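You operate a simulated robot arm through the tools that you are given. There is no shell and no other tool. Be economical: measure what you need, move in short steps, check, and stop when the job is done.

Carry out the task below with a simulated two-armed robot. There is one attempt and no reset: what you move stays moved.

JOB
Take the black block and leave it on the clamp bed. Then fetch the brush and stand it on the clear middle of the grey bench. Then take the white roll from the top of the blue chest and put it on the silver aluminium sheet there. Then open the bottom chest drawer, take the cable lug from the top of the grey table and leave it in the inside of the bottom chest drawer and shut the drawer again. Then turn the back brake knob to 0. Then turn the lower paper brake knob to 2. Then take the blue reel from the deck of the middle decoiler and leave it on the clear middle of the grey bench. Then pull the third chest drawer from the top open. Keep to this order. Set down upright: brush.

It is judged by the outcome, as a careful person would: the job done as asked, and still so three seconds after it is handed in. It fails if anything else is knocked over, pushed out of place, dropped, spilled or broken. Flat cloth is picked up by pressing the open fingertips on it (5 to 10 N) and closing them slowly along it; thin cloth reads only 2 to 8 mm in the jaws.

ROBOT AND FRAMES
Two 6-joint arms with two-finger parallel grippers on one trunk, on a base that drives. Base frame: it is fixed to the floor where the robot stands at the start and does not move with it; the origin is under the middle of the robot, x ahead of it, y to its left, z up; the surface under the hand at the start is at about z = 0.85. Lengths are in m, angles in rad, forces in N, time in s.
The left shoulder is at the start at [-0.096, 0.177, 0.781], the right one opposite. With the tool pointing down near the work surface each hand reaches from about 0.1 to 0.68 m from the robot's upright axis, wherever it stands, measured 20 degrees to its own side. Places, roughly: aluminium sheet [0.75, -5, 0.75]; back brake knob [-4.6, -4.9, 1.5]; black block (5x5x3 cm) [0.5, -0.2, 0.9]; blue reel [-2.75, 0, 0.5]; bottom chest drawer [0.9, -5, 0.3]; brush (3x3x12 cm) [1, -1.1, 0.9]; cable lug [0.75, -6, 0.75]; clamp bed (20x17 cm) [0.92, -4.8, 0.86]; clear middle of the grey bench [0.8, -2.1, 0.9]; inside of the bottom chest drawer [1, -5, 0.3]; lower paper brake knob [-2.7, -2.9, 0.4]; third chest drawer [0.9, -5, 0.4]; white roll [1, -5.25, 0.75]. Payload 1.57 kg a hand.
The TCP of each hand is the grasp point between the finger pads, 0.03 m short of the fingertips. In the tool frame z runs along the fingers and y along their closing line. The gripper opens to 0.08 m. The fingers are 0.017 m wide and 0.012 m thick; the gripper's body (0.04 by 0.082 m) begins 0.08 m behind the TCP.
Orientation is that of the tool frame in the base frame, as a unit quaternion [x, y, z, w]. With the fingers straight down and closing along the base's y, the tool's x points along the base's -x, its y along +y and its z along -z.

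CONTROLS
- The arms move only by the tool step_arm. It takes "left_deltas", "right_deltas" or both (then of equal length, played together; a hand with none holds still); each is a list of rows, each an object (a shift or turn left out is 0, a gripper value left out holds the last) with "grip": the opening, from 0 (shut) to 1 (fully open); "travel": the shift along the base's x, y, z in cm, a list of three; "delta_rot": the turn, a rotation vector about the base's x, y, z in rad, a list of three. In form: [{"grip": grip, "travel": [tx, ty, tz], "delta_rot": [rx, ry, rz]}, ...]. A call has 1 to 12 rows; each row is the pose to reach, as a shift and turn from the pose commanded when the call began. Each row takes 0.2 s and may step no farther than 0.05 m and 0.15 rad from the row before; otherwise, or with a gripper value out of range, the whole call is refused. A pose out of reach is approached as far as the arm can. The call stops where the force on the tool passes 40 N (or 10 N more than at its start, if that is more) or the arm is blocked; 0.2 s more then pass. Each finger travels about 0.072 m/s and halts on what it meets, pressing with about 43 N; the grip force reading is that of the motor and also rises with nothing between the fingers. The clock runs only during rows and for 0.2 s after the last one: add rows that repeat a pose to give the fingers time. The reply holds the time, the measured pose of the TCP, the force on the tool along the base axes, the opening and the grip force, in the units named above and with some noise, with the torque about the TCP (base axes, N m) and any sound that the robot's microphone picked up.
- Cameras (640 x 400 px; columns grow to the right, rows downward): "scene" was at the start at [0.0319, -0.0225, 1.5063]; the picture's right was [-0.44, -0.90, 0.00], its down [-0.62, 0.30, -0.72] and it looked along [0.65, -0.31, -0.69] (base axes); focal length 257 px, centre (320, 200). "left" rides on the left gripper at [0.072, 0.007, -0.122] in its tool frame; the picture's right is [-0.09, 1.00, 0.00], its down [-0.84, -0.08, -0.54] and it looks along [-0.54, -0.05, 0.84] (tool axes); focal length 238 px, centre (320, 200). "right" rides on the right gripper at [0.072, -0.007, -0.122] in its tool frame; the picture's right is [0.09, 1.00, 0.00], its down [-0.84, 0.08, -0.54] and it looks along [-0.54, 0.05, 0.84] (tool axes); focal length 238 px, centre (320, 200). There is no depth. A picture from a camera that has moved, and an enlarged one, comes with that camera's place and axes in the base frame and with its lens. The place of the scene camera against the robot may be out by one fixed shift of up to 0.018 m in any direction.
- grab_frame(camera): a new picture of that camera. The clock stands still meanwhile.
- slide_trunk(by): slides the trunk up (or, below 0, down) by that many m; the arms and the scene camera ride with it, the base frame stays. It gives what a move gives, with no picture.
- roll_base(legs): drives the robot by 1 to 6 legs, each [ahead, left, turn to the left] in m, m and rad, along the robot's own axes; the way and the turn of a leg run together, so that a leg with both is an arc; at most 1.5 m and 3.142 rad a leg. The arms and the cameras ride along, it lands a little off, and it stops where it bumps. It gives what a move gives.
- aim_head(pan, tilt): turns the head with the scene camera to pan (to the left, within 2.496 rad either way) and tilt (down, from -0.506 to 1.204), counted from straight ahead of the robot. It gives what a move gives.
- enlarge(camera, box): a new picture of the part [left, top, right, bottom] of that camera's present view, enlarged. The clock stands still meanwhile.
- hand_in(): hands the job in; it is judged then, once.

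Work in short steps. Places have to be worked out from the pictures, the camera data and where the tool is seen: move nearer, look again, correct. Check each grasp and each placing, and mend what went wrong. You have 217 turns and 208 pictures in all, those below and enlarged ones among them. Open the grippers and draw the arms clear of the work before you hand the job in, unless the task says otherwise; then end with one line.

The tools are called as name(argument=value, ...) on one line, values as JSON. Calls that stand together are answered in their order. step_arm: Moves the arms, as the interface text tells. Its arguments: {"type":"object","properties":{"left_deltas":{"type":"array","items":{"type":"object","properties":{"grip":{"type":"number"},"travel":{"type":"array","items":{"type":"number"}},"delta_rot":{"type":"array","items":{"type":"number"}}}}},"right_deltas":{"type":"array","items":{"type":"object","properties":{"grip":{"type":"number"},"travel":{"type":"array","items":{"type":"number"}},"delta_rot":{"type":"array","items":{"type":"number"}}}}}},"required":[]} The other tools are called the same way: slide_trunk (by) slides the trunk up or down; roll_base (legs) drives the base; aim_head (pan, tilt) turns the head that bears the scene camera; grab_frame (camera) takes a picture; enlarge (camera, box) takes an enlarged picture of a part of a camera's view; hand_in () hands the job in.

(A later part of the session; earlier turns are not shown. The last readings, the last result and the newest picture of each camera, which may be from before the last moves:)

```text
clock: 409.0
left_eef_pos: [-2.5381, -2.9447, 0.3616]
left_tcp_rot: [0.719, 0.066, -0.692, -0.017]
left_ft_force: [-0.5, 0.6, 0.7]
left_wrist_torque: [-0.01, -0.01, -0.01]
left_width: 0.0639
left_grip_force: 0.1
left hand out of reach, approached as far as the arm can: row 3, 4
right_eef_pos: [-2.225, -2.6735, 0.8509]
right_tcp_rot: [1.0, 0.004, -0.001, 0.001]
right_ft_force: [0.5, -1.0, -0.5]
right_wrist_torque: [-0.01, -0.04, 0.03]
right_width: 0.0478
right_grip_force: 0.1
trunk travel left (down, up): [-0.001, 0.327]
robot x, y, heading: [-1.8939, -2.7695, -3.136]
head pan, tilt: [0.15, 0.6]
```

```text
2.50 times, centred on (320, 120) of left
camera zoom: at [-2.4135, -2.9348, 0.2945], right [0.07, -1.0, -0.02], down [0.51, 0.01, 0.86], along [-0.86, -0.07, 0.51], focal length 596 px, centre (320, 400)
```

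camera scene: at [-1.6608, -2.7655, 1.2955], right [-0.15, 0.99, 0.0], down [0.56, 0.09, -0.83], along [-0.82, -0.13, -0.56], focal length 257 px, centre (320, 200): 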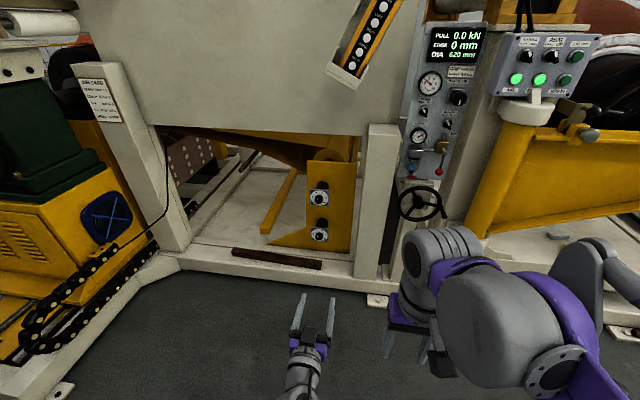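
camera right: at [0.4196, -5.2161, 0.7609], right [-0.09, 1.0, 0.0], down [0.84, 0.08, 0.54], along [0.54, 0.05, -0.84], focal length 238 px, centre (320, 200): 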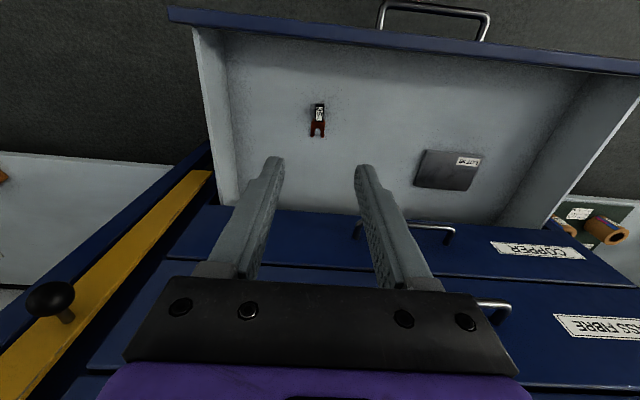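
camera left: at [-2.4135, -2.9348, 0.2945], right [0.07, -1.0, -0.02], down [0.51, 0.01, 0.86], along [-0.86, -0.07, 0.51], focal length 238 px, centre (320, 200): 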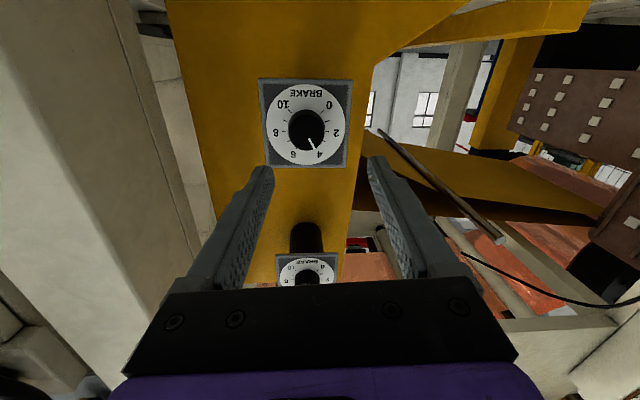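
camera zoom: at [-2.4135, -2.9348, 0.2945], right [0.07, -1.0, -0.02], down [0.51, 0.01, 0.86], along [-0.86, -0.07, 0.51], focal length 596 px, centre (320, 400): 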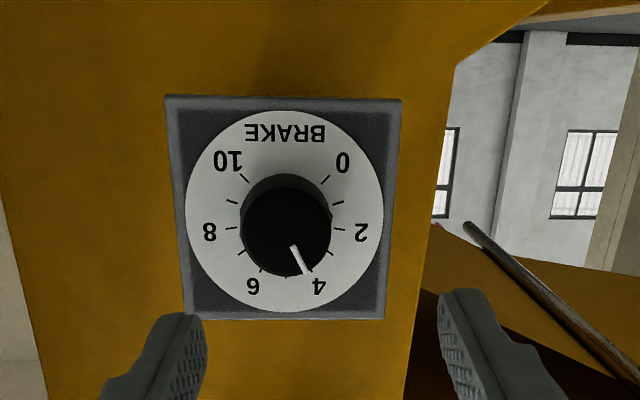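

Lower dial reads ≈3.7; target 2 is ~45° counter-clockwise. Knob centre [-2.665, -2.939, 0.360]. Align the tool, then drive 0.11 ahead.

step_arm(left_deltas=[{"travel": [0, 0.3, 0], "delta_rot": [0, 0.03, -0.04]}, {"travel": [0, 0.5, -0.1], "delta_rot": [0, 0.043, -0.067]}, {"travel": [0, 0.5, -0.1], "delta_rot": [0, 0.043, -0.067]}])

roll_base(legs=[[0.1, 0, 0]])

grab_frame(camera="left")

```text
clock: 409.8
left_eef_pos: [-2.5408, -2.9128, 0.3584]
left_tcp_rot: [-0.693, -0.062, 0.717, 0.049]
left_ft_force: [1.0, 0.3, 0.6]
left_wrist_torque: [-0.02, -0.01, 0.02]
left_width: 0.064
left_grip_force: 0.1
left hand out of reach, approached as far as the arm can: row 1, 2, 3
right_eef_pos: [-2.2236, -2.6754, 0.8505]
right_tcp_rot: [1.0, 0.004, -0.001, 0.0]
right_ft_force: [-0.7, 0.2, 0.1]
right_wrist_torque: [-0.01, 0.01, -0.01]
right_width: 0.0479
right_grip_force: 0.1
trunk travel left (down, up): [-0.001, 0.327]
robot x, y, heading: [-1.8929, -2.7658, -3.13]
head pan, tilt: [0.15, 0.6]
```

```text
clock: 411.0
left_eef_pos: [-2.6289, -2.9135, 0.3587]
left_tcp_rot: [-0.692, -0.061, 0.717, 0.049]
left_ft_force: [-0.7, 0.1, 0.2]
left_wrist_torque: [-0.04, 0.01, 0.02]
left_width: 0.064
left_grip_force: 0.0
right_eef_pos: [-2.3163, -2.6746, 0.8526]
right_tcp_rot: [1.0, 0.003, -0.001, 0.001]
right_ft_force: [0.5, 0.5, 0.2]
right_wrist_torque: [0.0, 0.0, 0.0]
right_width: 0.0482
right_grip_force: 0.0
trunk travel left (down, up): [-0.001, 0.327]
robot x, y, heading: [-1.9879, -2.7683, -3.133]
head pan, tilt: [0.15, 0.6]
stopped in leg 1: the force on the tool passed its limit at 131 N (the readings are from after the stop); the commanded pose is now the measured one
```

```text
76 pictures are left
camera left: at [-2.5101, -2.9059, 0.282], right [0.02, -1.0, -0.07], down [0.57, -0.04, 0.82], along [-0.82, -0.05, 0.57], focal length 238 px, centre (320, 200)
```

left: 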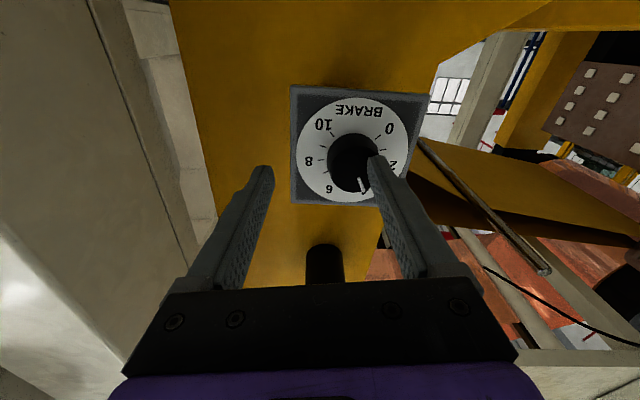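

A fingertip touched the knob since the arm drifted off line. Back off; this roll is at the arm's limit, so I go back to the vertical-closing roll that worked at this height.

roll_base(legs=[[-0.13, 0, 0]])

step_arm(left_deltas=[{"travel": [0, 0, 1], "delta_rot": [-0.14, 0, 0]}, {"travel": [0, -0.5, 2], "delta_rot": [-0.28, 0, 0]}, {"travel": [0, -1, 2], "delta_rot": [-0.42, 0, 0]}, {"travel": [0, -1.5, 2], "delta_rot": [-0.56, 0, 0]}, {"travel": [0, -2, 2], "delta_rot": [-0.7, 0, 0]}, {"travel": [0, -2.5, 2], "delta_rot": [-0.84, 0, 0]}, {"travel": [0, -2.5, 2], "delta_rot": [-0.98, 0, 0]}, {"travel": [0, -2.5, 2], "delta_rot": [-1.12, 0, 0]}, {"travel": [0, -2.5, 2], "delta_rot": [-1.26, 0, 0]}, {"travel": [0, -2.5, 2], "delta_rot": [-1.4, 0, 0]}, {"travel": [0, -2.5, 1], "delta_rot": [-1.45, 0, 0]}, {"travel": [0, -2.5, 0.5], "delta_rot": [-1.45, 0, 0]}])

grab_frame(camera="left")

```text
clock: 412.3
left_eef_pos: [-2.4996, -2.9128, 0.3588]
left_tcp_rot: [-0.692, -0.062, 0.717, 0.049]
left_ft_force: [0.9, 0.5, 0.6]
left_wrist_torque: [0.03, -0.02, 0.03]
left_width: 0.0641
left_grip_force: 0.0
right_eef_pos: [-2.186, -2.674, 0.8511]
right_tcp_rot: [1.0, 0.004, -0.001, 0.0]
right_ft_force: [-0.2, 0.0, -0.6]
right_wrist_torque: [0.01, 0.04, 0.01]
right_width: 0.048
right_grip_force: 0.0
trunk travel left (down, up): [-0.001, 0.327]
robot x, y, heading: [-1.8579, -2.7714, -3.132]
head pan, tilt: [0.15, 0.6]
```

```text
clock: 414.9
left_eef_pos: [-2.4976, -2.9064, 0.3655]
left_tcp_rot: [-0.561, 0.42, 0.567, -0.432]
left_ft_force: [-0.4, 0.1, 0.5]
left_wrist_torque: [0.0, -0.01, 0.01]
left_width: 0.0641
left_grip_force: 0.1
left hand out of reach, approached as far as the arm can: row 2, 3, 4, 5, 6, 7, 8, 9, 10, 11, 12
right_eef_pos: [-2.1862, -2.6745, 0.8515]
right_tcp_rot: [1.0, 0.004, -0.001, 0.001]
right_ft_force: [0.3, -0.3, 0.4]
right_wrist_torque: [-0.01, 0.01, 0.01]
right_width: 0.0479
right_grip_force: 0.0
trunk travel left (down, up): [-0.001, 0.327]
robot x, y, heading: [-1.8561, -2.7665, -3.133]
head pan, tilt: [0.15, 0.6]
```

```text
75 pictures are left
camera left: at [-2.3755, -2.9751, 0.3498], right [0.02, -0.18, 0.98], down [0.54, 0.83, 0.15], along [-0.84, 0.53, 0.11], focal length 238 px, centre (320, 200)
```

left: 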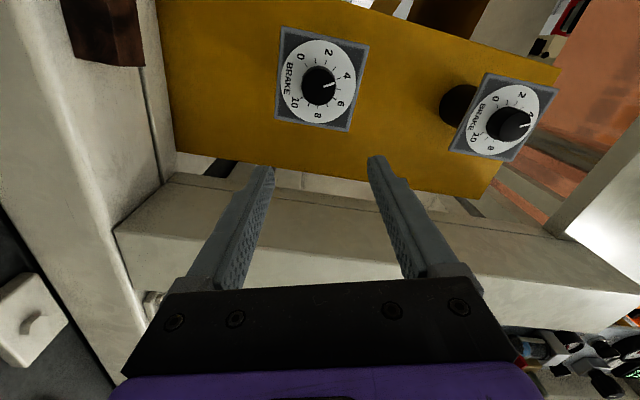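

Now level at the right height. Strafe left 3.3 cm and approach 7 cm, then verify.

roll_base(legs=[[0, 0.034, 0], [0.07, 0, 0]])

grab_frame(camera="left")

```text
clock: 416.4
left_eef_pos: [-2.5672, -2.9389, 0.3653]
left_tcp_rot: [-0.562, 0.42, 0.568, -0.43]
left_ft_force: [-0.8, 0.4, -0.4]
left_wrist_torque: [0.03, -0.01, 0.03]
left_width: 0.064
left_grip_force: 0.0
right_eef_pos: [-2.2562, -2.707, 0.8512]
right_tcp_rot: [1.0, 0.003, -0.001, -0.001]
right_ft_force: [-0.3, 0.3, 0.2]
right_wrist_torque: [0.02, 0.0, 0.03]
right_width: 0.0478
right_grip_force: 0.0
trunk travel left (down, up): [-0.001, 0.327]
robot x, y, heading: [-1.9234, -2.8007, -3.133]
head pan, tilt: [0.15, 0.6]
```

```text
74 pictures are left
camera left: at [-2.4453, -3.0084, 0.3496], right [0.02, -0.19, 0.98], down [0.54, 0.83, 0.15], along [-0.84, 0.53, 0.11], focal length 238 px, centre (320, 200)
```

left: 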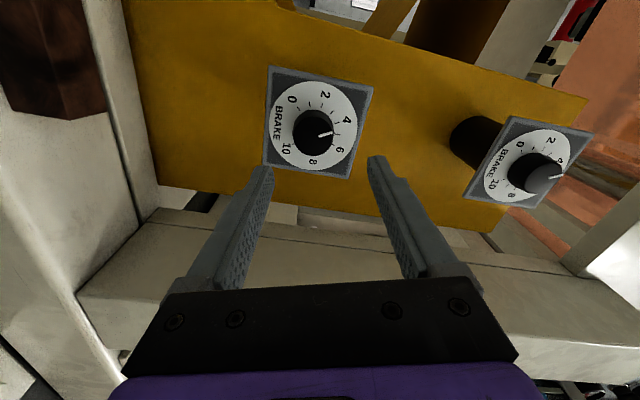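

Pointer ≈3.7, well aligned. Try 4 mm down and advance 8 cm.

step_arm(left_deltas=[{"travel": [0, 0, -0.4]}, {"travel": [0, 0, -0.4]}])

roll_base(legs=[[0.075, 0, 0]])

grab_frame(camera="left")

```text
clock: 417.1
left_eef_pos: [-2.5667, -2.9391, 0.3612]
left_tcp_rot: [-0.561, 0.42, 0.568, -0.431]
left_ft_force: [0.0, -0.2, 0.1]
left_wrist_torque: [0.02, 0.0, -0.01]
left_width: 0.0641
left_grip_force: 0.0
right_eef_pos: [-2.2558, -2.7087, 0.8508]
right_tcp_rot: [1.0, 0.004, -0.001, 0.0]
right_ft_force: [0.6, 1.3, -0.2]
right_wrist_torque: [0.0, 0.0, 0.0]
right_width: 0.048
right_grip_force: 0.1
trunk travel left (down, up): [-0.001, 0.327]
robot x, y, heading: [-1.924, -2.8018, -3.135]
head pan, tilt: [0.15, 0.6]
```

```text
clock: 418.1
left_eef_pos: [-2.6426, -2.939, 0.3606]
left_tcp_rot: [-0.562, 0.421, 0.568, -0.431]
left_ft_force: [0.1, 0.7, -0.5]
left_wrist_torque: [-0.01, 0.03, -0.02]
left_width: 0.0641
left_grip_force: 0.1
right_eef_pos: [-2.3307, -2.7091, 0.8506]
right_tcp_rot: [1.0, 0.004, -0.001, 0.0]
right_ft_force: [0.0, -0.3, 0.2]
right_wrist_torque: [-0.03, 0.01, 0.0]
right_width: 0.0482
right_grip_force: 0.1
trunk travel left (down, up): [-0.001, 0.327]
robot x, y, heading: [-1.9993, -2.7993, -3.136]
head pan, tilt: [0.15, 0.6]
```

```text
73 pictures are left
camera left: at [-2.5205, -3.009, 0.3458], right [0.02, -0.19, 0.98], down [0.54, 0.83, 0.15], along [-0.84, 0.53, 0.11], focal length 238 px, centre (320, 200)
```

left: 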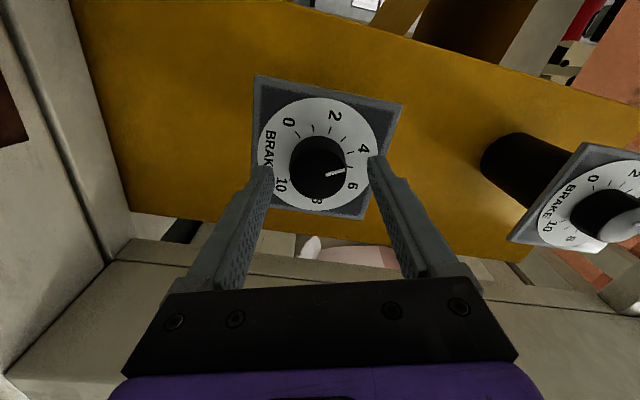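

Good. Advance 1 cm, grip, then rotate in two stages with a check.

step_arm(left_deltas=[{"travel": [-0.8, 0, 0]}, {"travel": [-0.8, 0, 0], "grip": 0.55}, {"travel": [-0.8, 0, 0], "grip": 0.3}, {"travel": [-0.8, 0, 0], "grip": 0.3}])

step_arm(left_deltas=[{"delta_rot": [0.1, 0, 0]}, {"delta_rot": [0.2, 0, 0]}, {"delta_rot": [0.3, 0, 0]}, {"delta_rot": [0.4, 0, 0]}, {"delta_rot": [0.5, 0, 0]}, {"delta_rot": [0.6, 0, 0]}])

grab_frame(camera="left")

```text
clock: 419.1
left_eef_pos: [-2.651, -2.9385, 0.3588]
left_tcp_rot: [-0.563, 0.421, 0.567, -0.43]
left_ft_force: [1.8, 2.2, -12.2]
left_wrist_torque: [-0.03, -0.36, -0.14]
left_width: 0.0385
left_grip_force: 44.2
right_eef_pos: [-2.3327, -2.7085, 0.8508]
right_tcp_rot: [1.0, 0.004, -0.002, 0.0]
right_ft_force: [-0.5, -1.2, -0.1]
right_wrist_torque: [0.04, -0.03, 0.01]
right_width: 0.048
right_grip_force: 0.2
trunk travel left (down, up): [-0.001, 0.327]
robot x, y, heading: [-2.0016, -2.8027, -3.138]
head pan, tilt: [0.15, 0.6]
```

```text
clock: 420.5
left_eef_pos: [-2.6511, -2.9387, 0.3611]
left_tcp_rot: [-0.665, 0.234, 0.666, -0.244]
left_ft_force: [1.5, 8.3, -16.4]
left_wrist_torque: [0.01, -0.63, -0.31]
left_width: 0.0385
left_grip_force: 44.4
right_eef_pos: [-2.3327, -2.7073, 0.8501]
right_tcp_rot: [1.0, 0.003, 0.0, 0.0]
right_ft_force: [0.4, 0.2, -1.0]
right_wrist_torque: [-0.01, 0.02, 0.02]
right_width: 0.048
right_grip_force: 0.0
trunk travel left (down, up): [-0.001, 0.327]
robot x, y, heading: [-2.0004, -2.8019, -3.135]
head pan, tilt: [0.15, 0.6]
```

```text
72 pictures are left
camera left: at [-2.5286, -2.9878, 0.3084], right [0.01, -0.71, 0.7], down [0.54, 0.6, 0.59], along [-0.84, 0.37, 0.39], focal length 238 px, centre (320, 200)
```

left: 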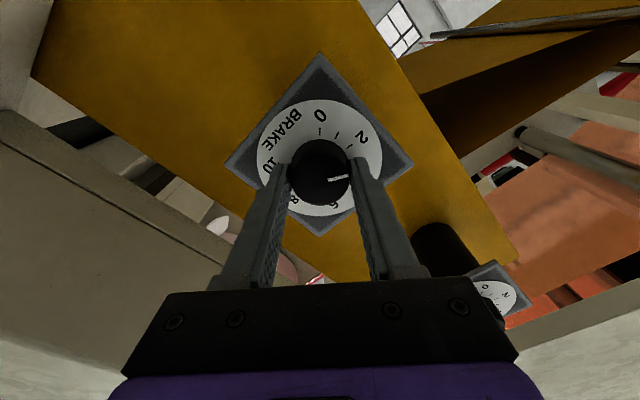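

Need ~0.2 rad more. Continue 0.2 and zoom.

step_arm(left_deltas=[{"travel": [0, 0, -0.1], "delta_rot": [0.07, 0, 0]}, {"travel": [0, 0, -0.1], "delta_rot": [0.14, 0, 0]}, {"travel": [0, 0, -0.1], "delta_rot": [0.2, 0, 0]}, {"travel": [0, 0, -0.1], "delta_rot": [0.2, 0, 0]}])

enlarge(camera="left", box=[220, 50, 420, 250])

```text
clock: 421.5
left_eef_pos: [-2.6505, -2.9399, 0.3598]
left_tcp_rot: [-0.684, 0.166, 0.688, -0.177]
left_ft_force: [-6.9, 12.2, 1.0]
left_wrist_torque: [0.03, 0.19, -0.44]
left_width: 0.039
left_grip_force: 44.4
right_eef_pos: [-2.3304, -2.7071, 0.851]
right_tcp_rot: [1.0, 0.003, -0.001, 0.0]
right_ft_force: [-0.8, 0.3, 0.5]
right_wrist_torque: [-0.02, 0.03, 0.0]
right_width: 0.0479
right_grip_force: 0.1
trunk travel left (down, up): [-0.001, 0.327]
robot x, y, heading: [-2.0002, -2.8046, -3.136]
head pan, tilt: [0.15, 0.6]
```

```text
2.00 times, centred on (320, 150) of left
camera zoom: at [-2.5287, -2.9764, 0.2994], right [0.02, -0.83, 0.55], down [0.54, 0.47, 0.7], along [-0.84, 0.29, 0.46], focal length 477 px, centre (320, 300)
```

zoom: 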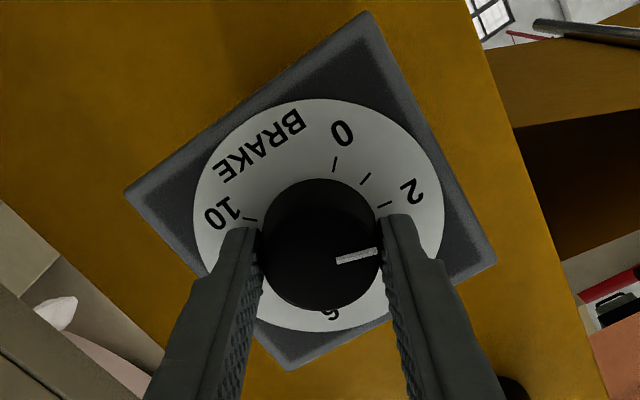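

By geometry the pointer is at ≈2.35. Turn 0.15 rad more.

step_arm(left_deltas=[{"travel": [0, 0, 0], "delta_rot": [0.07, 0, 0]}, {"travel": [0, 0, 0], "delta_rot": [0.15, 0, 0]}, {"travel": [0, 0, 0], "delta_rot": [0.15, 0, 0]}])

enlarge(camera="left", box=[220, 50, 420, 250])

```text
clock: 422.3
left_eef_pos: [-2.6503, -2.9391, 0.3602]
left_tcp_rot: [-0.696, 0.115, 0.698, -0.126]
left_ft_force: [-12.2, 12.7, 4.2]
left_wrist_torque: [0.01, 0.62, -0.49]
left_width: 0.0386
left_grip_force: 43.7
right_eef_pos: [-2.3311, -2.708, 0.851]
right_tcp_rot: [1.0, 0.004, -0.001, -0.001]
right_ft_force: [0.7, -0.5, 0.4]
right_wrist_torque: [0.0, -0.01, 0.03]
right_width: 0.0478
right_grip_force: 0.0
trunk travel left (down, up): [-0.001, 0.327]
robot x, y, heading: [-2.0031, -2.8015, -3.136]
head pan, tilt: [0.15, 0.6]
```

```text
2.00 times, centred on (320, 150) of left
camera zoom: at [-2.5286, -2.967, 0.2947], right [0.02, -0.91, 0.42], down [0.54, 0.36, 0.76], along [-0.84, 0.21, 0.5], focal length 477 px, centre (320, 300)
```

zoom: 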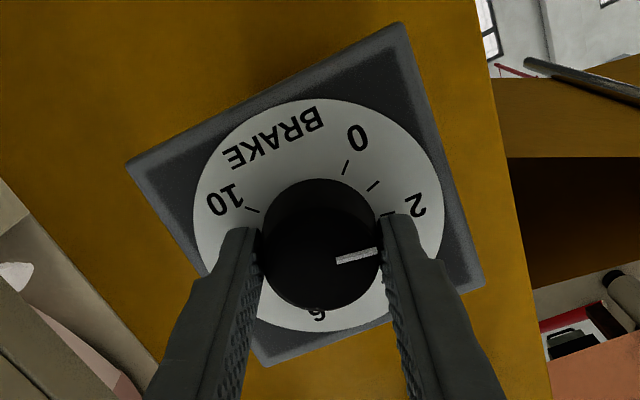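

Pointer now at ≈170° — the 2 mark (171°). Release and back out, then check.

step_arm(left_deltas=[{"grip": 0.55}, {"grip": 0.8}, {"grip": 0.8}])

roll_base(legs=[[-0.13, 0, 0]])

enlarge(camera="left", box=[220, 30, 420, 230])

enlarge(camera="scene", box=[250, 120, 410, 240])

```text
clock: 423.1
left_eef_pos: [-2.6501, -2.9409, 0.3598]
left_tcp_rot: [-0.696, 0.113, 0.697, -0.128]
left_ft_force: [-0.1, 0.1, 0.4]
left_wrist_torque: [0.01, 0.0, 0.02]
left_width: 0.0642
left_grip_force: 0.1
right_eef_pos: [-2.3312, -2.7088, 0.8516]
right_tcp_rot: [1.0, 0.004, 0.0, 0.0]
right_ft_force: [-0.1, -0.2, 0.2]
right_wrist_torque: [0.02, -0.01, 0.01]
right_width: 0.0479
right_grip_force: 0.0
trunk travel left (down, up): [-0.001, 0.327]
robot x, y, heading: [-2.0034, -2.8033, -3.138]
head pan, tilt: [0.15, 0.6]
```

```text
clock: 424.4
left_eef_pos: [-2.5224, -2.9393, 0.3594]
left_tcp_rot: [-0.696, 0.114, 0.698, -0.127]
left_ft_force: [-0.2, -0.2, -0.1]
left_wrist_torque: [0.0, -0.01, -0.02]
left_width: 0.0638
left_grip_force: 0.1
right_eef_pos: [-2.2038, -2.7076, 0.851]
right_tcp_rot: [1.0, 0.004, -0.001, 0.0]
right_ft_force: [-1.0, -1.1, 0.4]
right_wrist_torque: [0.01, 0.02, 0.02]
right_width: 0.048
right_grip_force: 0.1
trunk travel left (down, up): [-0.001, 0.327]
robot x, y, heading: [-1.8715, -2.8001, -3.136]
head pan, tilt: [0.15, 0.6]
```

```text
2.00 times, centred on (320, 130) of left
camera zoom: at [-2.4008, -2.9666, 0.2946], right [0.02, -0.91, 0.42], down [0.54, 0.36, 0.76], along [-0.84, 0.21, 0.5], focal length 477 px, centre (320, 340)
```

zoom: 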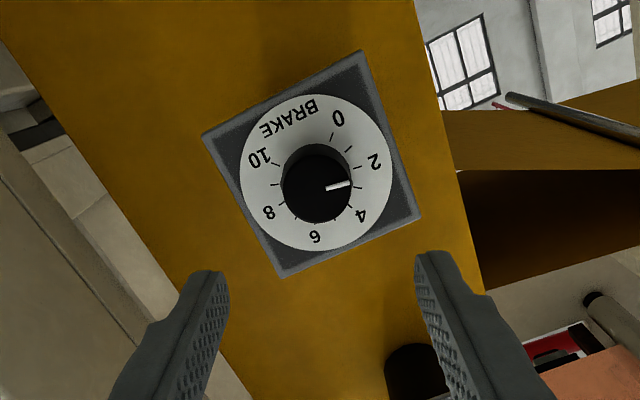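

```text
3.33 times, centred on (330, 180) of scene
camera zoom: at [-1.9717, -2.8013, 1.2955], right [-0.16, 0.99, 0.0], down [0.56, 0.09, -0.83], along [-0.82, -0.13, -0.56], focal length 857 px, centre (287, 267)
```

zoom: 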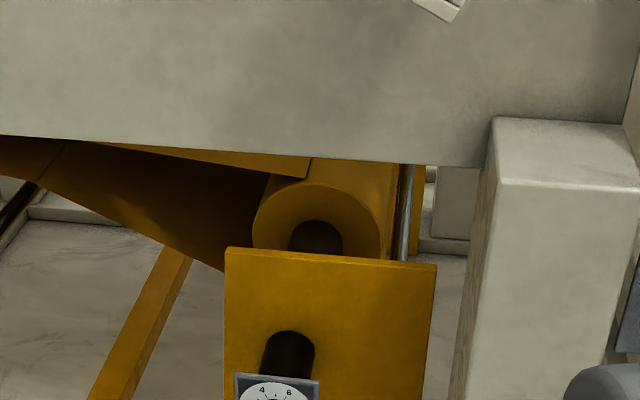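

Lower paper brake reads 2. Next the blue reel near [-2.75, 0, 0.5]: back off, strafe right (+y) along the machines and look.

roll_base(legs=[[-0.6, 0, 0], [0, -1.4, 0], [0, -1.2, 0]])

slide_trunk(by=0.15)

aim_head(pan=-0.1, tilt=0.45)

grab_frame(camera="scene")

```text
clock: 450.4
left_eef_pos: [-1.9755, -0.3269, 0.361]
left_tcp_rot: [0.697, -0.107, -0.696, 0.134]
left_ft_force: [-0.9, -0.2, -1.0]
left_wrist_torque: [0.02, 0.01, 0.01]
left_width: 0.0639
left_grip_force: 0.1
right_eef_pos: [-1.6613, -0.0898, 0.8504]
right_tcp_rot: [1.0, 0.014, -0.001, 0.0]
right_ft_force: [-0.3, 0.2, 0.0]
right_wrist_torque: [0.02, 0.02, 0.03]
right_width: 0.0481
right_grip_force: 0.0
trunk travel left (down, up): [-0.001, 0.327]
robot x, y, heading: [-1.3296, -0.174, -3.115]
head pan, tilt: [0.15, 0.6]
```

```text
clock: 452.1
left_eef_pos: [-1.9755, -0.3275, 0.5111]
left_tcp_rot: [0.698, -0.108, -0.695, 0.133]
left_ft_force: [0.6, 0.8, -0.2]
left_wrist_torque: [0.02, 0.01, 0.0]
left_width: 0.064
left_grip_force: 0.1
right_eef_pos: [-1.6606, -0.0879, 1.0008]
right_tcp_rot: [1.0, 0.014, 0.0, -0.001]
right_ft_force: [0.0, -0.5, 0.2]
right_wrist_torque: [-0.02, 0.03, -0.03]
right_width: 0.048
right_grip_force: 0.1
trunk travel left (down, up): [-0.151, 0.177]
robot x, y, heading: [-1.3323, -0.1772, -3.115]
head pan, tilt: [0.15, 0.6]
```

```text
clock: 452.9
left_eef_pos: [-1.9753, -0.3266, 0.5107]
left_tcp_rot: [0.698, -0.107, -0.695, 0.134]
left_ft_force: [0.2, 0.5, -0.1]
left_wrist_torque: [0.01, -0.02, 0.0]
left_width: 0.0639
left_grip_force: 0.1
right_eef_pos: [-1.6615, -0.0886, 1.0011]
right_tcp_rot: [1.0, 0.013, 0.0, 0.0]
right_ft_force: [-0.8, 0.1, 0.2]
right_wrist_torque: [0.0, 0.01, 0.02]
right_width: 0.0481
right_grip_force: 0.0
trunk travel left (down, up): [-0.151, 0.177]
robot x, y, heading: [-1.3294, -0.1807, -3.112]
head pan, tilt: [-0.099, 0.45]
```

```text
67 pictures are left
camera scene: at [-1.39, -0.1546, 1.4622], right [0.07, 1.0, 0.0], down [0.43, -0.03, -0.9], along [-0.9, 0.06, -0.44], focal length 257 px, centre (320, 200)
```

scene: 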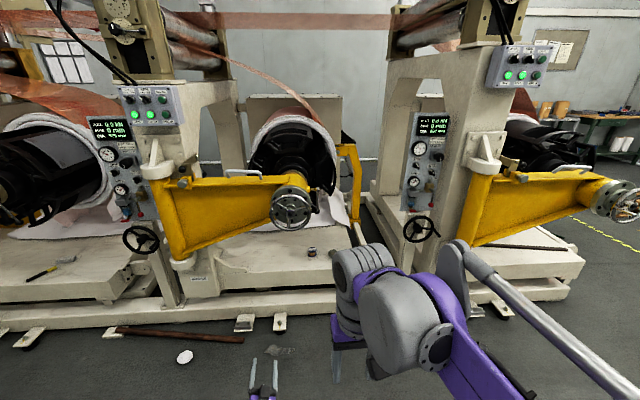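

Enlarge the small item on the deck.

enlarge(camera="scene", box=[220, 200, 380, 320])

enlarge(camera="scene", box=[0, 200, 240, 380])

```text
3.33 times, centred on (300, 260) of scene
camera zoom: at [-1.39, -0.1546, 1.4622], right [0.07, 1.0, 0.0], down [0.43, -0.03, -0.9], along [-0.9, 0.06, -0.44], focal length 857 px, centre (387, 0)
```

zoom: 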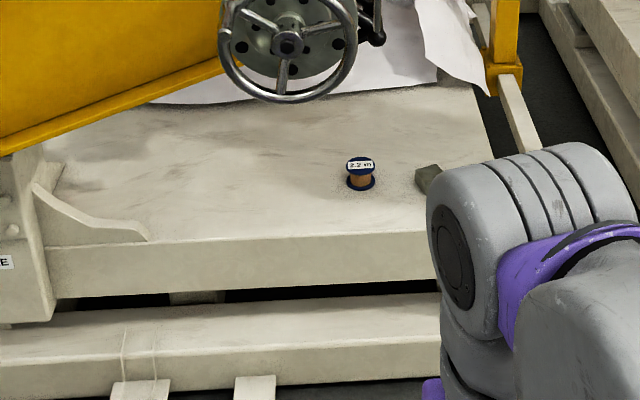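

```text
2.22 times, centred on (120, 290) of scene
camera zoom: at [-1.39, -0.1546, 1.4622], right [0.07, 1.0, 0.0], down [0.43, -0.03, -0.9], along [-0.9, 0.06, -0.44], focal length 571 px, centre (764, 0)
```

zoom: 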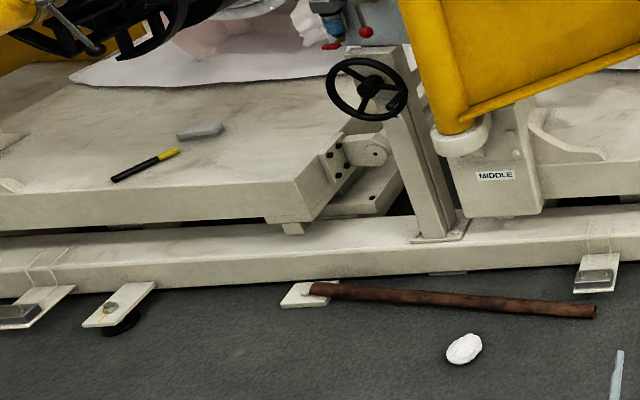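

The blue-flanged reel stands on the MIDDLE deck at ≈[-2.67, -0.12]. A handwheel overhangs, so I'll use the left hand pitched ~45° down with horizontal closing. Set that orientation first.

step_arm(left_deltas=[{"travel": [0, 0, 3], "delta_rot": [0.11, 0, 0], "grip": 1}, {"travel": [0, 0, 6], "delta_rot": [0.22, 0, 0], "grip": 1}, {"travel": [0, 0, 9], "delta_rot": [0.34, 0, 0], "grip": 1}])

step_arm(left_deltas=[{"travel": [0, 0, 1], "delta_rot": [0, -0.13, 0]}, {"travel": [0, 0, 2], "delta_rot": [0, -0.26, 0]}, {"travel": [0, 0, 2], "delta_rot": [0, -0.39, 0]}, {"travel": [0, 0, 2], "delta_rot": [0, -0.52, 0]}, {"travel": [0, 0, 2], "delta_rot": [0, -0.65, 0]}, {"travel": [0, 0, 2], "delta_rot": [0, -0.78, 0]}, {"travel": [0, 0, 2], "delta_rot": [0, -0.88, 0]}])

roll_base(legs=[[0, 0, -0.03], [0.35, -0.22, 0]])

grab_frame(camera="left")

grab_frame(camera="scene")

```text
clock: 453.7
left_eef_pos: [-1.9751, -0.3259, 0.6036]
left_tcp_rot: [0.711, 0.013, -0.703, 0.013]
left_ft_force: [-0.6, -0.4, -0.3]
left_wrist_torque: [0.01, 0.0, 0.01]
left_width: 0.0798
left_grip_force: 0.2
right_eef_pos: [-1.6604, -0.089, 1.001]
right_tcp_rot: [1.0, 0.012, -0.001, 0.0]
right_ft_force: [0.1, 0.2, -1.2]
right_wrist_torque: [0.01, -0.01, 0.01]
right_width: 0.048
right_grip_force: 0.0
trunk travel left (down, up): [-0.151, 0.177]
robot x, y, heading: [-1.3288, -0.1736, -3.116]
head pan, tilt: [-0.099, 0.45]
```

```text
clock: 455.3
left_eef_pos: [-1.9764, -0.3276, 0.6218]
left_tcp_rot: [0.943, 0.004, -0.334, 0.017]
left_ft_force: [0.6, 0.4, -0.5]
left_wrist_torque: [-0.01, 0.01, -0.03]
left_width: 0.0803
left_grip_force: 0.1
left hand out of reach, approached as far as the arm can: row 2, 3
right_eef_pos: [-1.6617, -0.0884, 1.0014]
right_tcp_rot: [1.0, 0.013, -0.001, 0.0]
right_ft_force: [-0.1, 0.0, 0.4]
right_wrist_torque: [0.0, 0.03, 0.0]
right_width: 0.048
right_grip_force: 0.1
trunk travel left (down, up): [-0.151, 0.177]
robot x, y, heading: [-1.3317, -0.1724, -3.111]
head pan, tilt: [-0.099, 0.45]
```

```text
clock: 458.2
left_eef_pos: [-2.3367, -0.0865, 0.6219]
left_tcp_rot: [0.942, -0.009, -0.334, 0.013]
left_ft_force: [-0.7, 0.1, 0.0]
left_wrist_torque: [-0.02, 0.03, -0.02]
left_width: 0.0802
left_grip_force: 0.1
right_eef_pos: [-2.0155, 0.1412, 1.0016]
right_tcp_rot: [1.0, -0.002, -0.001, 0.0]
right_ft_force: [0.5, -0.7, -0.5]
right_wrist_torque: [-0.02, -0.01, 0.01]
right_width: 0.0482
right_grip_force: 0.0
trunk travel left (down, up): [-0.151, 0.177]
robot x, y, heading: [-1.6831, 0.0445, 3.141]
head pan, tilt: [-0.099, 0.45]
```

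```text
64 pictures are left
camera left: at [-2.2043, -0.0925, 0.6711], right [-0.08, -0.99, 0.09], down [-0.31, 0.11, 0.94], along [-0.95, 0.05, -0.32], focal length 238 px, centre (320, 200)
```

left: 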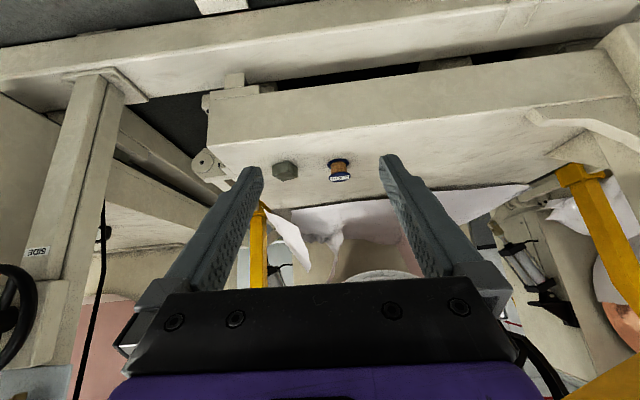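

```text
63 pictures are left
camera scene: at [-1.7463, 0.0676, 1.4622], right [0.1, 0.99, 0.0], down [0.43, -0.05, -0.9], along [-0.9, 0.09, -0.44], focal length 257 px, centre (320, 200)
```

scene: 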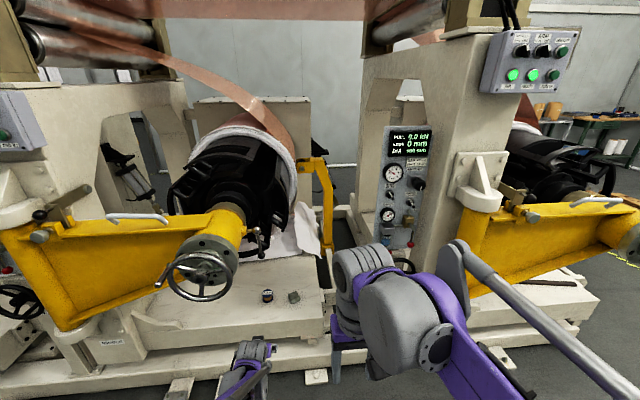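

The reel triangulates to ≈[-2.82, -0.12], deck z≈0.34; handwheel at ≈[-2.38, -0.22, 0.92] (bottom z≈0.8). I check the arm's geometry below.

aim_head(pan=0.1, tilt=1.0)

grab_frame(camera="scene")

```text
clock: 459.2
left_eef_pos: [-2.3369, -0.0869, 0.6223]
left_tcp_rot: [0.943, -0.009, -0.333, 0.012]
left_ft_force: [-0.7, -0.1, 0.1]
left_wrist_torque: [-0.03, 0.02, -0.03]
left_width: 0.0801
left_grip_force: 0.0
right_eef_pos: [-2.0144, 0.1413, 1.0015]
right_tcp_rot: [1.0, -0.002, 0.0, 0.0]
right_ft_force: [0.4, 0.2, 0.5]
right_wrist_torque: [-0.01, -0.03, 0.0]
right_width: 0.0481
right_grip_force: 0.1
trunk travel left (down, up): [-0.151, 0.177]
robot x, y, heading: [-1.6858, 0.0438, 3.139]
head pan, tilt: [0.099, 1.0]
```

```text
62 pictures are left
camera scene: at [-1.7238, 0.0512, 1.4167], right [-0.1, 1.0, 0.0], down [0.84, 0.08, -0.54], along [-0.54, -0.05, -0.84], focal length 257 px, centre (320, 200)
```

scene: 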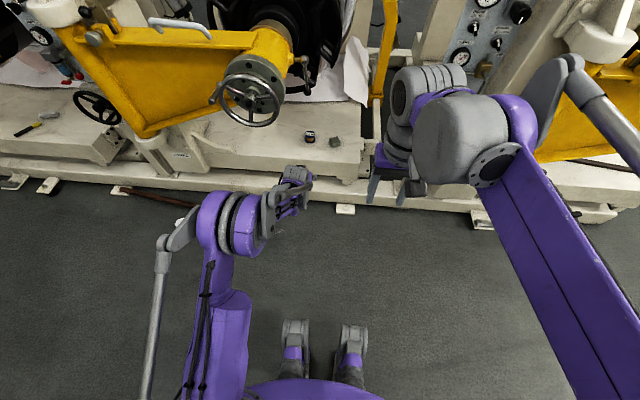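

The elbow (≈0.3 m to the left) should pass under the wheel with the trunk at its lowest. Lower the trunk and advance 0.40 m.

slide_trunk(by=-0.15)

roll_base(legs=[[0.36, 0, 0]])

grab_frame(camera="scene")

grab_frame(camera="left")

```text
clock: 460.9
left_eef_pos: [-2.3358, -0.0862, 0.4706]
left_tcp_rot: [0.943, -0.009, -0.334, 0.013]
left_ft_force: [-0.2, 0.2, 0.9]
left_wrist_torque: [0.0, -0.02, 0.02]
left_width: 0.0798
left_grip_force: 0.1
right_eef_pos: [-2.0154, 0.1404, 0.8507]
right_tcp_rot: [1.0, -0.002, -0.001, 0.0]
right_ft_force: [0.6, 0.0, -0.4]
right_wrist_torque: [0.0, -0.03, 0.01]
right_width: 0.048
right_grip_force: 0.0
trunk travel left (down, up): [-0.001, 0.327]
robot x, y, heading: [-1.6877, 0.044, 3.143]
head pan, tilt: [0.099, 1.0]
```

```text
clock: 463.2
left_eef_pos: [-2.6904, -0.0851, 0.4711]
left_tcp_rot: [0.942, -0.011, -0.335, 0.012]
left_ft_force: [0.0, -0.7, 0.8]
left_wrist_torque: [-0.01, 0.01, 0.03]
left_width: 0.0798
left_grip_force: 0.1
right_eef_pos: [-2.367, 0.1434, 0.8511]
right_tcp_rot: [1.0, -0.002, -0.001, 0.0]
right_ft_force: [-0.8, -0.6, 0.0]
right_wrist_torque: [0.02, 0.03, 0.0]
right_width: 0.0481
right_grip_force: 0.0
trunk travel left (down, up): [-0.001, 0.327]
robot x, y, heading: [-2.0366, 0.0452, 3.135]
head pan, tilt: [0.099, 1.0]
```

```text
61 pictures are left
camera scene: at [-2.1191, 0.0531, 1.2635], right [-0.09, 1.0, 0.0], down [0.84, 0.08, -0.54], along [-0.54, -0.05, -0.84], focal length 257 px, centre (320, 200)
```

scene: 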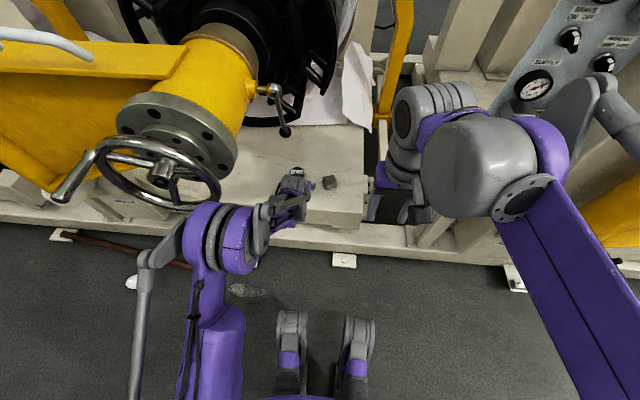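

```text
60 pictures are left
camera left: at [-2.5572, -0.0901, 0.5212], right [-0.08, -0.99, 0.09], down [-0.31, 0.11, 0.95], along [-0.95, 0.05, -0.31], focal length 238 px, centre (320, 200)
```

left: 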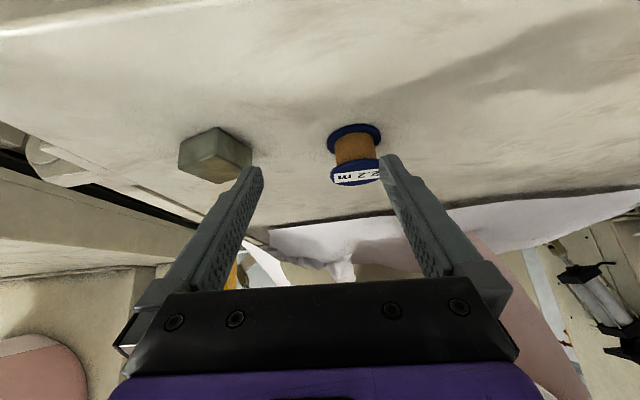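

The reel is ≈6.7 cm wide at ≈[-2.845, -0.127], z 0.34–0.395. Steepen the tool (about 20° off vertical) and move above it.

step_arm(left_deltas=[{"travel": [-1.5, -0.7, 0.5], "delta_rot": [0, -0.1, 0]}, {"travel": [-3.5, -1.5, 1], "delta_rot": [0, -0.2, 0]}, {"travel": [-6, -2.5, 1.5], "delta_rot": [0, -0.3, 0]}, {"travel": [-9, -3.5, 2], "delta_rot": [0, -0.36, 0]}, {"travel": [-12, -4, 2], "delta_rot": [0, -0.36, 0]}, {"travel": [-12, -4, 2], "delta_rot": [0, -0.36, 0]}])

grab_frame(camera="left")

```text
clock: 464.6
left_eef_pos: [-2.8088, -0.1132, 0.4817]
left_tcp_rot: [0.987, -0.018, -0.159, 0.01]
left_ft_force: [-0.2, 0.5, -0.7]
left_wrist_torque: [0.04, -0.01, -0.01]
left_width: 0.0798
left_grip_force: 0.1
right_eef_pos: [-2.366, 0.145, 0.8511]
right_tcp_rot: [1.0, -0.004, -0.001, 0.001]
right_ft_force: [0.1, -0.2, 0.6]
right_wrist_torque: [-0.01, 0.01, 0.01]
right_width: 0.0479
right_grip_force: 0.0
trunk travel left (down, up): [-0.001, 0.327]
robot x, y, heading: [-2.037, 0.0459, 3.131]
head pan, tilt: [0.099, 1.0]
```

```text
59 pictures are left
camera left: at [-2.7023, -0.1209, 0.5758], right [-0.12, -0.99, 0.05], down [-0.62, 0.12, 0.78], along [-0.77, 0.06, -0.63], focal length 238 px, centre (320, 200)
```

left: 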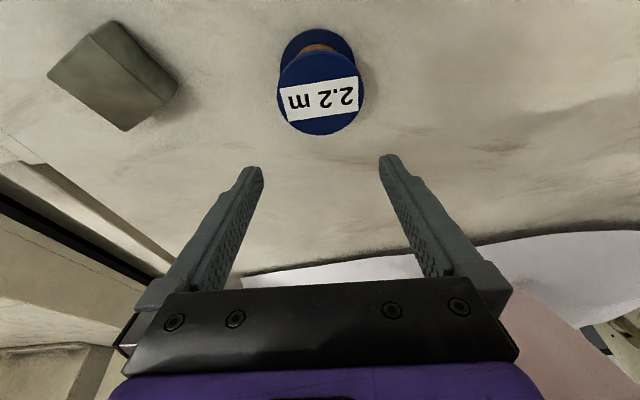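

Refined: reel at ≈[-2.791, -0.121]. Move over, descend part way and check.

step_arm(left_deltas=[{"travel": [1.8, -0.5, 0]}, {"travel": [3, -0.8, -2]}, {"travel": [3, -0.8, -4]}, {"travel": [3, -0.8, -4]}])

grab_frame(camera="left")

```text
clock: 465.6
left_eef_pos: [-2.7785, -0.1341, 0.4557]
left_tcp_rot: [0.987, -0.011, -0.161, 0.01]
left_ft_force: [-1.3, -2.0, 26.1]
left_wrist_torque: [0.92, 0.01, 0.08]
left_width: 0.0776
left_grip_force: 0.1
right_eef_pos: [-2.3644, 0.144, 0.8519]
right_tcp_rot: [1.0, -0.003, -0.002, 0.0]
right_ft_force: [0.1, 0.0, -0.3]
right_wrist_torque: [-0.01, -0.03, -0.03]
right_width: 0.048
right_grip_force: 0.1
trunk travel left (down, up): [-0.001, 0.327]
robot x, y, heading: [-2.0333, 0.0451, 3.141]
head pan, tilt: [0.099, 1.0]
```

```text
58 pictures are left
camera left: at [-2.6723, -0.1401, 0.5485], right [-0.11, -0.99, 0.05], down [-0.62, 0.11, 0.78], along [-0.78, 0.05, -0.63], focal length 238 px, centre (320, 200)
```

left: 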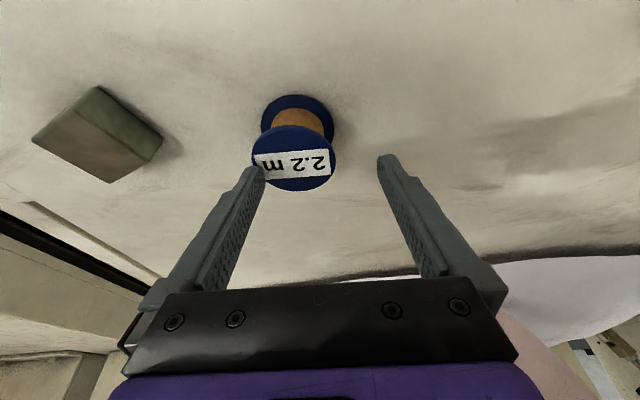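

A finger touched the reel's top: so the top is at z≈0.425 and centre [-2.777, -0.120], 5.6 cm wide. Lift, re-centre, check.

step_arm(left_deltas=[{"travel": [0, 0, 2]}, {"travel": [0, 0, 3.5]}, {"travel": [0.4, 1.4, 3.5]}, {"travel": [0.4, 1.4, 3.5]}])

grab_frame(camera="left")

```text
clock: 466.6
left_eef_pos: [-2.7758, -0.1179, 0.4863]
left_tcp_rot: [0.987, -0.012, -0.16, 0.009]
left_ft_force: [0.3, 0.4, -0.2]
left_wrist_torque: [0.02, 0.01, -0.03]
left_width: 0.0803
left_grip_force: 0.1
right_eef_pos: [-2.3669, 0.1441, 0.8508]
right_tcp_rot: [1.0, -0.003, -0.001, 0.001]
right_ft_force: [-0.5, 0.1, 0.3]
right_wrist_torque: [0.02, 0.0, 0.0]
right_width: 0.0481
right_grip_force: 0.1
trunk travel left (down, up): [-0.001, 0.327]
robot x, y, heading: [-2.0381, 0.0472, 3.14]
head pan, tilt: [0.099, 1.0]
```

```text
57 pictures are left
camera left: at [-2.6698, -0.1243, 0.5799], right [-0.11, -0.99, 0.05], down [-0.62, 0.11, 0.78], along [-0.78, 0.05, -0.63], focal length 238 px, centre (320, 200)
```

left: 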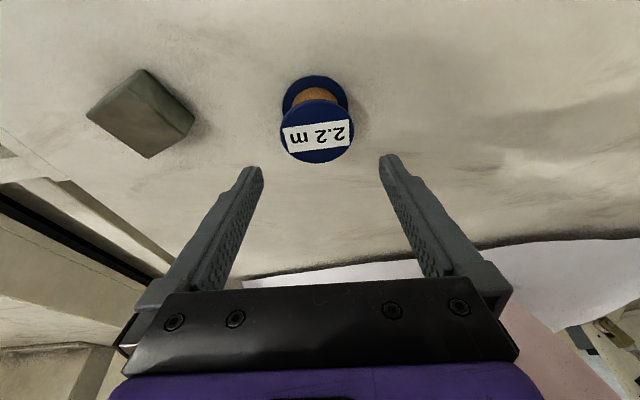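

Aligned. Descend to TCP z≈0.41 and close.

step_arm(left_deltas=[{"travel": [0.1, -0.1, -3]}, {"travel": [0.2, -0.1, -5.5]}, {"travel": [0.2, -0.1, -7]}, {"travel": [0.2, -0.1, -7.5]}, {"travel": [0.2, -0.1, -7.5]}])

grab_frame(camera="left")

```text
clock: 467.8
left_eef_pos: [-2.7727, -0.1195, 0.4147]
left_tcp_rot: [0.987, -0.012, -0.161, 0.01]
left_ft_force: [0.0, 0.3, 16.7]
left_wrist_torque: [0.75, 0.0, -0.12]
left_width: 0.0801
left_grip_force: 0.0
right_eef_pos: [-2.3657, 0.1435, 0.851]
right_tcp_rot: [1.0, -0.002, -0.002, 0.0]
right_ft_force: [-0.7, -0.2, 0.0]
right_wrist_torque: [0.0, 0.01, 0.02]
right_width: 0.0481
right_grip_force: 0.0
trunk travel left (down, up): [-0.001, 0.327]
robot x, y, heading: [-2.038, 0.0482, 3.134]
head pan, tilt: [0.099, 1.0]
```

```text
56 pictures are left
camera left: at [-2.6657, -0.1256, 0.5071], right [-0.11, -0.99, 0.05], down [-0.62, 0.11, 0.78], along [-0.78, 0.05, -0.63], focal length 238 px, centre (320, 200)
```

left: 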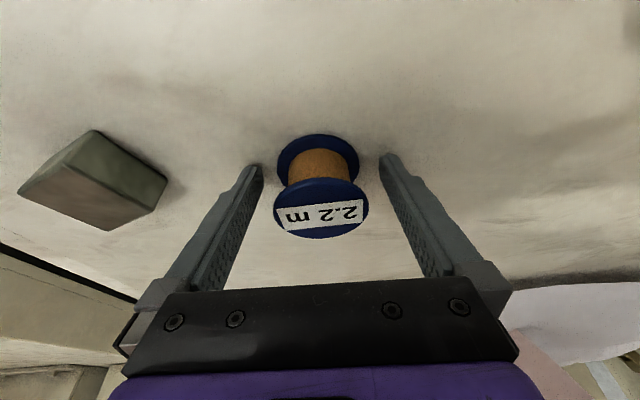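

Fingertips touch the deck; raise 3 mm and close, then lift.

step_arm(left_deltas=[{"travel": [0, 0, 0.4]}, {"travel": [0, 0, 0.4], "grip": 0.6}, {"travel": [0, 0, 0.4], "grip": 0.4}, {"travel": [0, 0, 0.4], "grip": 0.4}, {"travel": [0, 0, 0.4], "grip": 0.4}, {"travel": [0, 0, 2], "grip": 0.4}, {"travel": [0, 0, 5], "grip": 0.4}])

grab_frame(camera="left")

```text
clock: 469.4
left_eef_pos: [-2.7735, -0.1192, 0.4632]
left_tcp_rot: [0.987, -0.012, -0.16, 0.01]
left_ft_force: [0.6, 0.3, -0.4]
left_wrist_torque: [-0.03, 0.0, -0.01]
left_width: 0.0565
left_grip_force: 43.4
right_eef_pos: [-2.3665, 0.1426, 0.851]
right_tcp_rot: [1.0, -0.002, -0.001, 0.0]
right_ft_force: [-0.8, -0.3, -0.1]
right_wrist_torque: [-0.04, -0.02, -0.05]
right_width: 0.0479
right_grip_force: 0.0
trunk travel left (down, up): [-0.001, 0.327]
robot x, y, heading: [-2.0364, 0.0458, 3.132]
head pan, tilt: [0.099, 1.0]
```

```text
55 pictures are left
camera left: at [-2.6669, -0.1243, 0.556], right [-0.11, -0.99, 0.05], down [-0.62, 0.11, 0.78], along [-0.78, 0.05, -0.63], focal length 238 px, centre (320, 200)
```

left: 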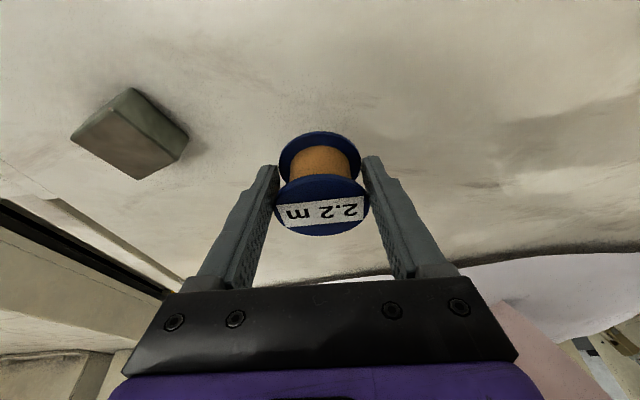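

Reel held. Back straight out, raise the trunk, turn around and drive to the grey bench.

roll_base(legs=[[-0.9, 0, 0]])

slide_trunk(by=0.3)

roll_base(legs=[[0, 0, 1.57], [0, 0, 1.57], [0, -1.1, 0], [0, -1.09, 0]])

step_arm(left_deltas=[{"travel": [-2, 0, 4]}, {"travel": [-4, 0, 8]}, {"travel": [-7, 0, 12]}, {"travel": [-10, 0, 16]}, {"travel": [-13, 0, 20]}, {"travel": [-16, 0, 24]}, {"travel": [-19, 0, 28]}, {"travel": [-22, 0, 32]}])

grab_frame(camera="left")

```text
clock: 474.2
left_eef_pos: [-1.8722, -0.1222, 0.4635]
left_tcp_rot: [0.987, -0.016, -0.16, 0.009]
left_ft_force: [0.5, 0.1, -0.5]
left_wrist_torque: [0.03, -0.03, -0.04]
left_width: 0.0566
left_grip_force: 43.1
right_eef_pos: [-1.4627, 0.1377, 0.8512]
right_tcp_rot: [1.0, -0.007, -0.001, 0.0]
right_ft_force: [-0.4, 0.0, -0.2]
right_wrist_torque: [-0.01, -0.01, 0.0]
right_width: 0.0482
right_grip_force: 0.1
trunk travel left (down, up): [-0.001, 0.327]
robot x, y, heading: [-1.1347, 0.0394, 3.132]
head pan, tilt: [0.099, 1.0]
```

```text
clock: 477.2
left_eef_pos: [-1.8717, -0.1203, 0.7629]
left_tcp_rot: [0.987, -0.016, -0.16, 0.009]
left_ft_force: [1.0, -0.3, -0.1]
left_wrist_torque: [-0.03, 0.01, 0.01]
left_width: 0.0563
left_grip_force: 43.1
right_eef_pos: [-1.4622, 0.1366, 1.1512]
right_tcp_rot: [1.0, -0.007, -0.001, 0.0]
right_ft_force: [0.0, -0.1, 0.3]
right_wrist_torque: [0.01, -0.01, 0.04]
right_width: 0.0482
right_grip_force: 0.1
trunk travel left (down, up): [-0.301, 0.027]
robot x, y, heading: [-1.134, 0.0358, 3.129]
head pan, tilt: [0.099, 1.0]
```

```text
clock: 504.3
left_eef_pos: [-0.3206, -1.9388, 0.7629]
left_tcp_rot: [-0.017, 0.987, 0.015, 0.159]
left_ft_force: [-0.3, -0.3, -1.5]
left_wrist_torque: [0.0, 0.02, 0.03]
left_width: 0.0566
left_grip_force: 42.6
right_eef_pos: [-0.7089, -2.2251, 1.1512]
right_tcp_rot: [-0.026, 1.0, 0.0, 0.001]
right_ft_force: [-0.5, -0.4, 0.7]
right_wrist_torque: [-0.03, -0.01, 0.01]
right_width: 0.0482
right_grip_force: 0.1
trunk travel left (down, up): [-0.301, 0.027]
robot x, y, heading: [-1.0474, -2.1474, 0.056]
head pan, tilt: [0.099, 1.0]
```

```text
clock: 506.1
left_eef_pos: [-0.5411, -1.9389, 1.0855]
left_tcp_rot: [-0.018, 0.987, 0.014, 0.16]
left_ft_force: [0.1, 0.4, -0.6]
left_wrist_torque: [0.0, -0.02, 0.01]
left_width: 0.0565
left_grip_force: 43.5
right_eef_pos: [-0.711, -2.2246, 1.1511]
right_tcp_rot: [-0.028, 1.0, 0.001, 0.002]
right_ft_force: [-0.8, 0.9, 0.2]
right_wrist_torque: [-0.02, -0.03, -0.01]
right_width: 0.048
right_grip_force: 0.1
trunk travel left (down, up): [-0.301, 0.027]
robot x, y, heading: [-1.045, -2.1461, 0.055]
head pan, tilt: [0.099, 1.0]
```

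```text
54 pictures are left
camera left: at [-0.647, -1.9384, 1.1778], right [0.05, 1.0, 0.05], down [0.63, -0.07, 0.78], along [0.78, 0.0, -0.63], focal length 238 px, centre (320, 200)
```

left: 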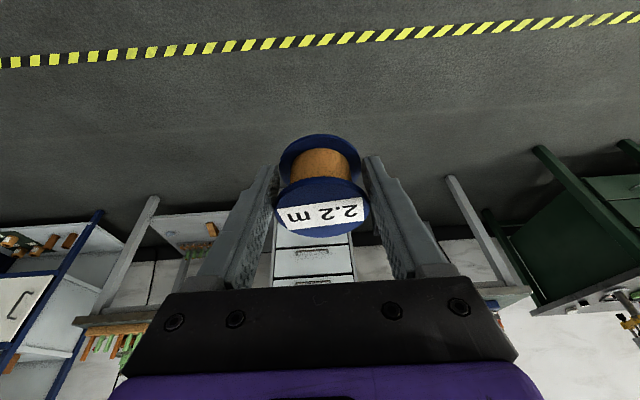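

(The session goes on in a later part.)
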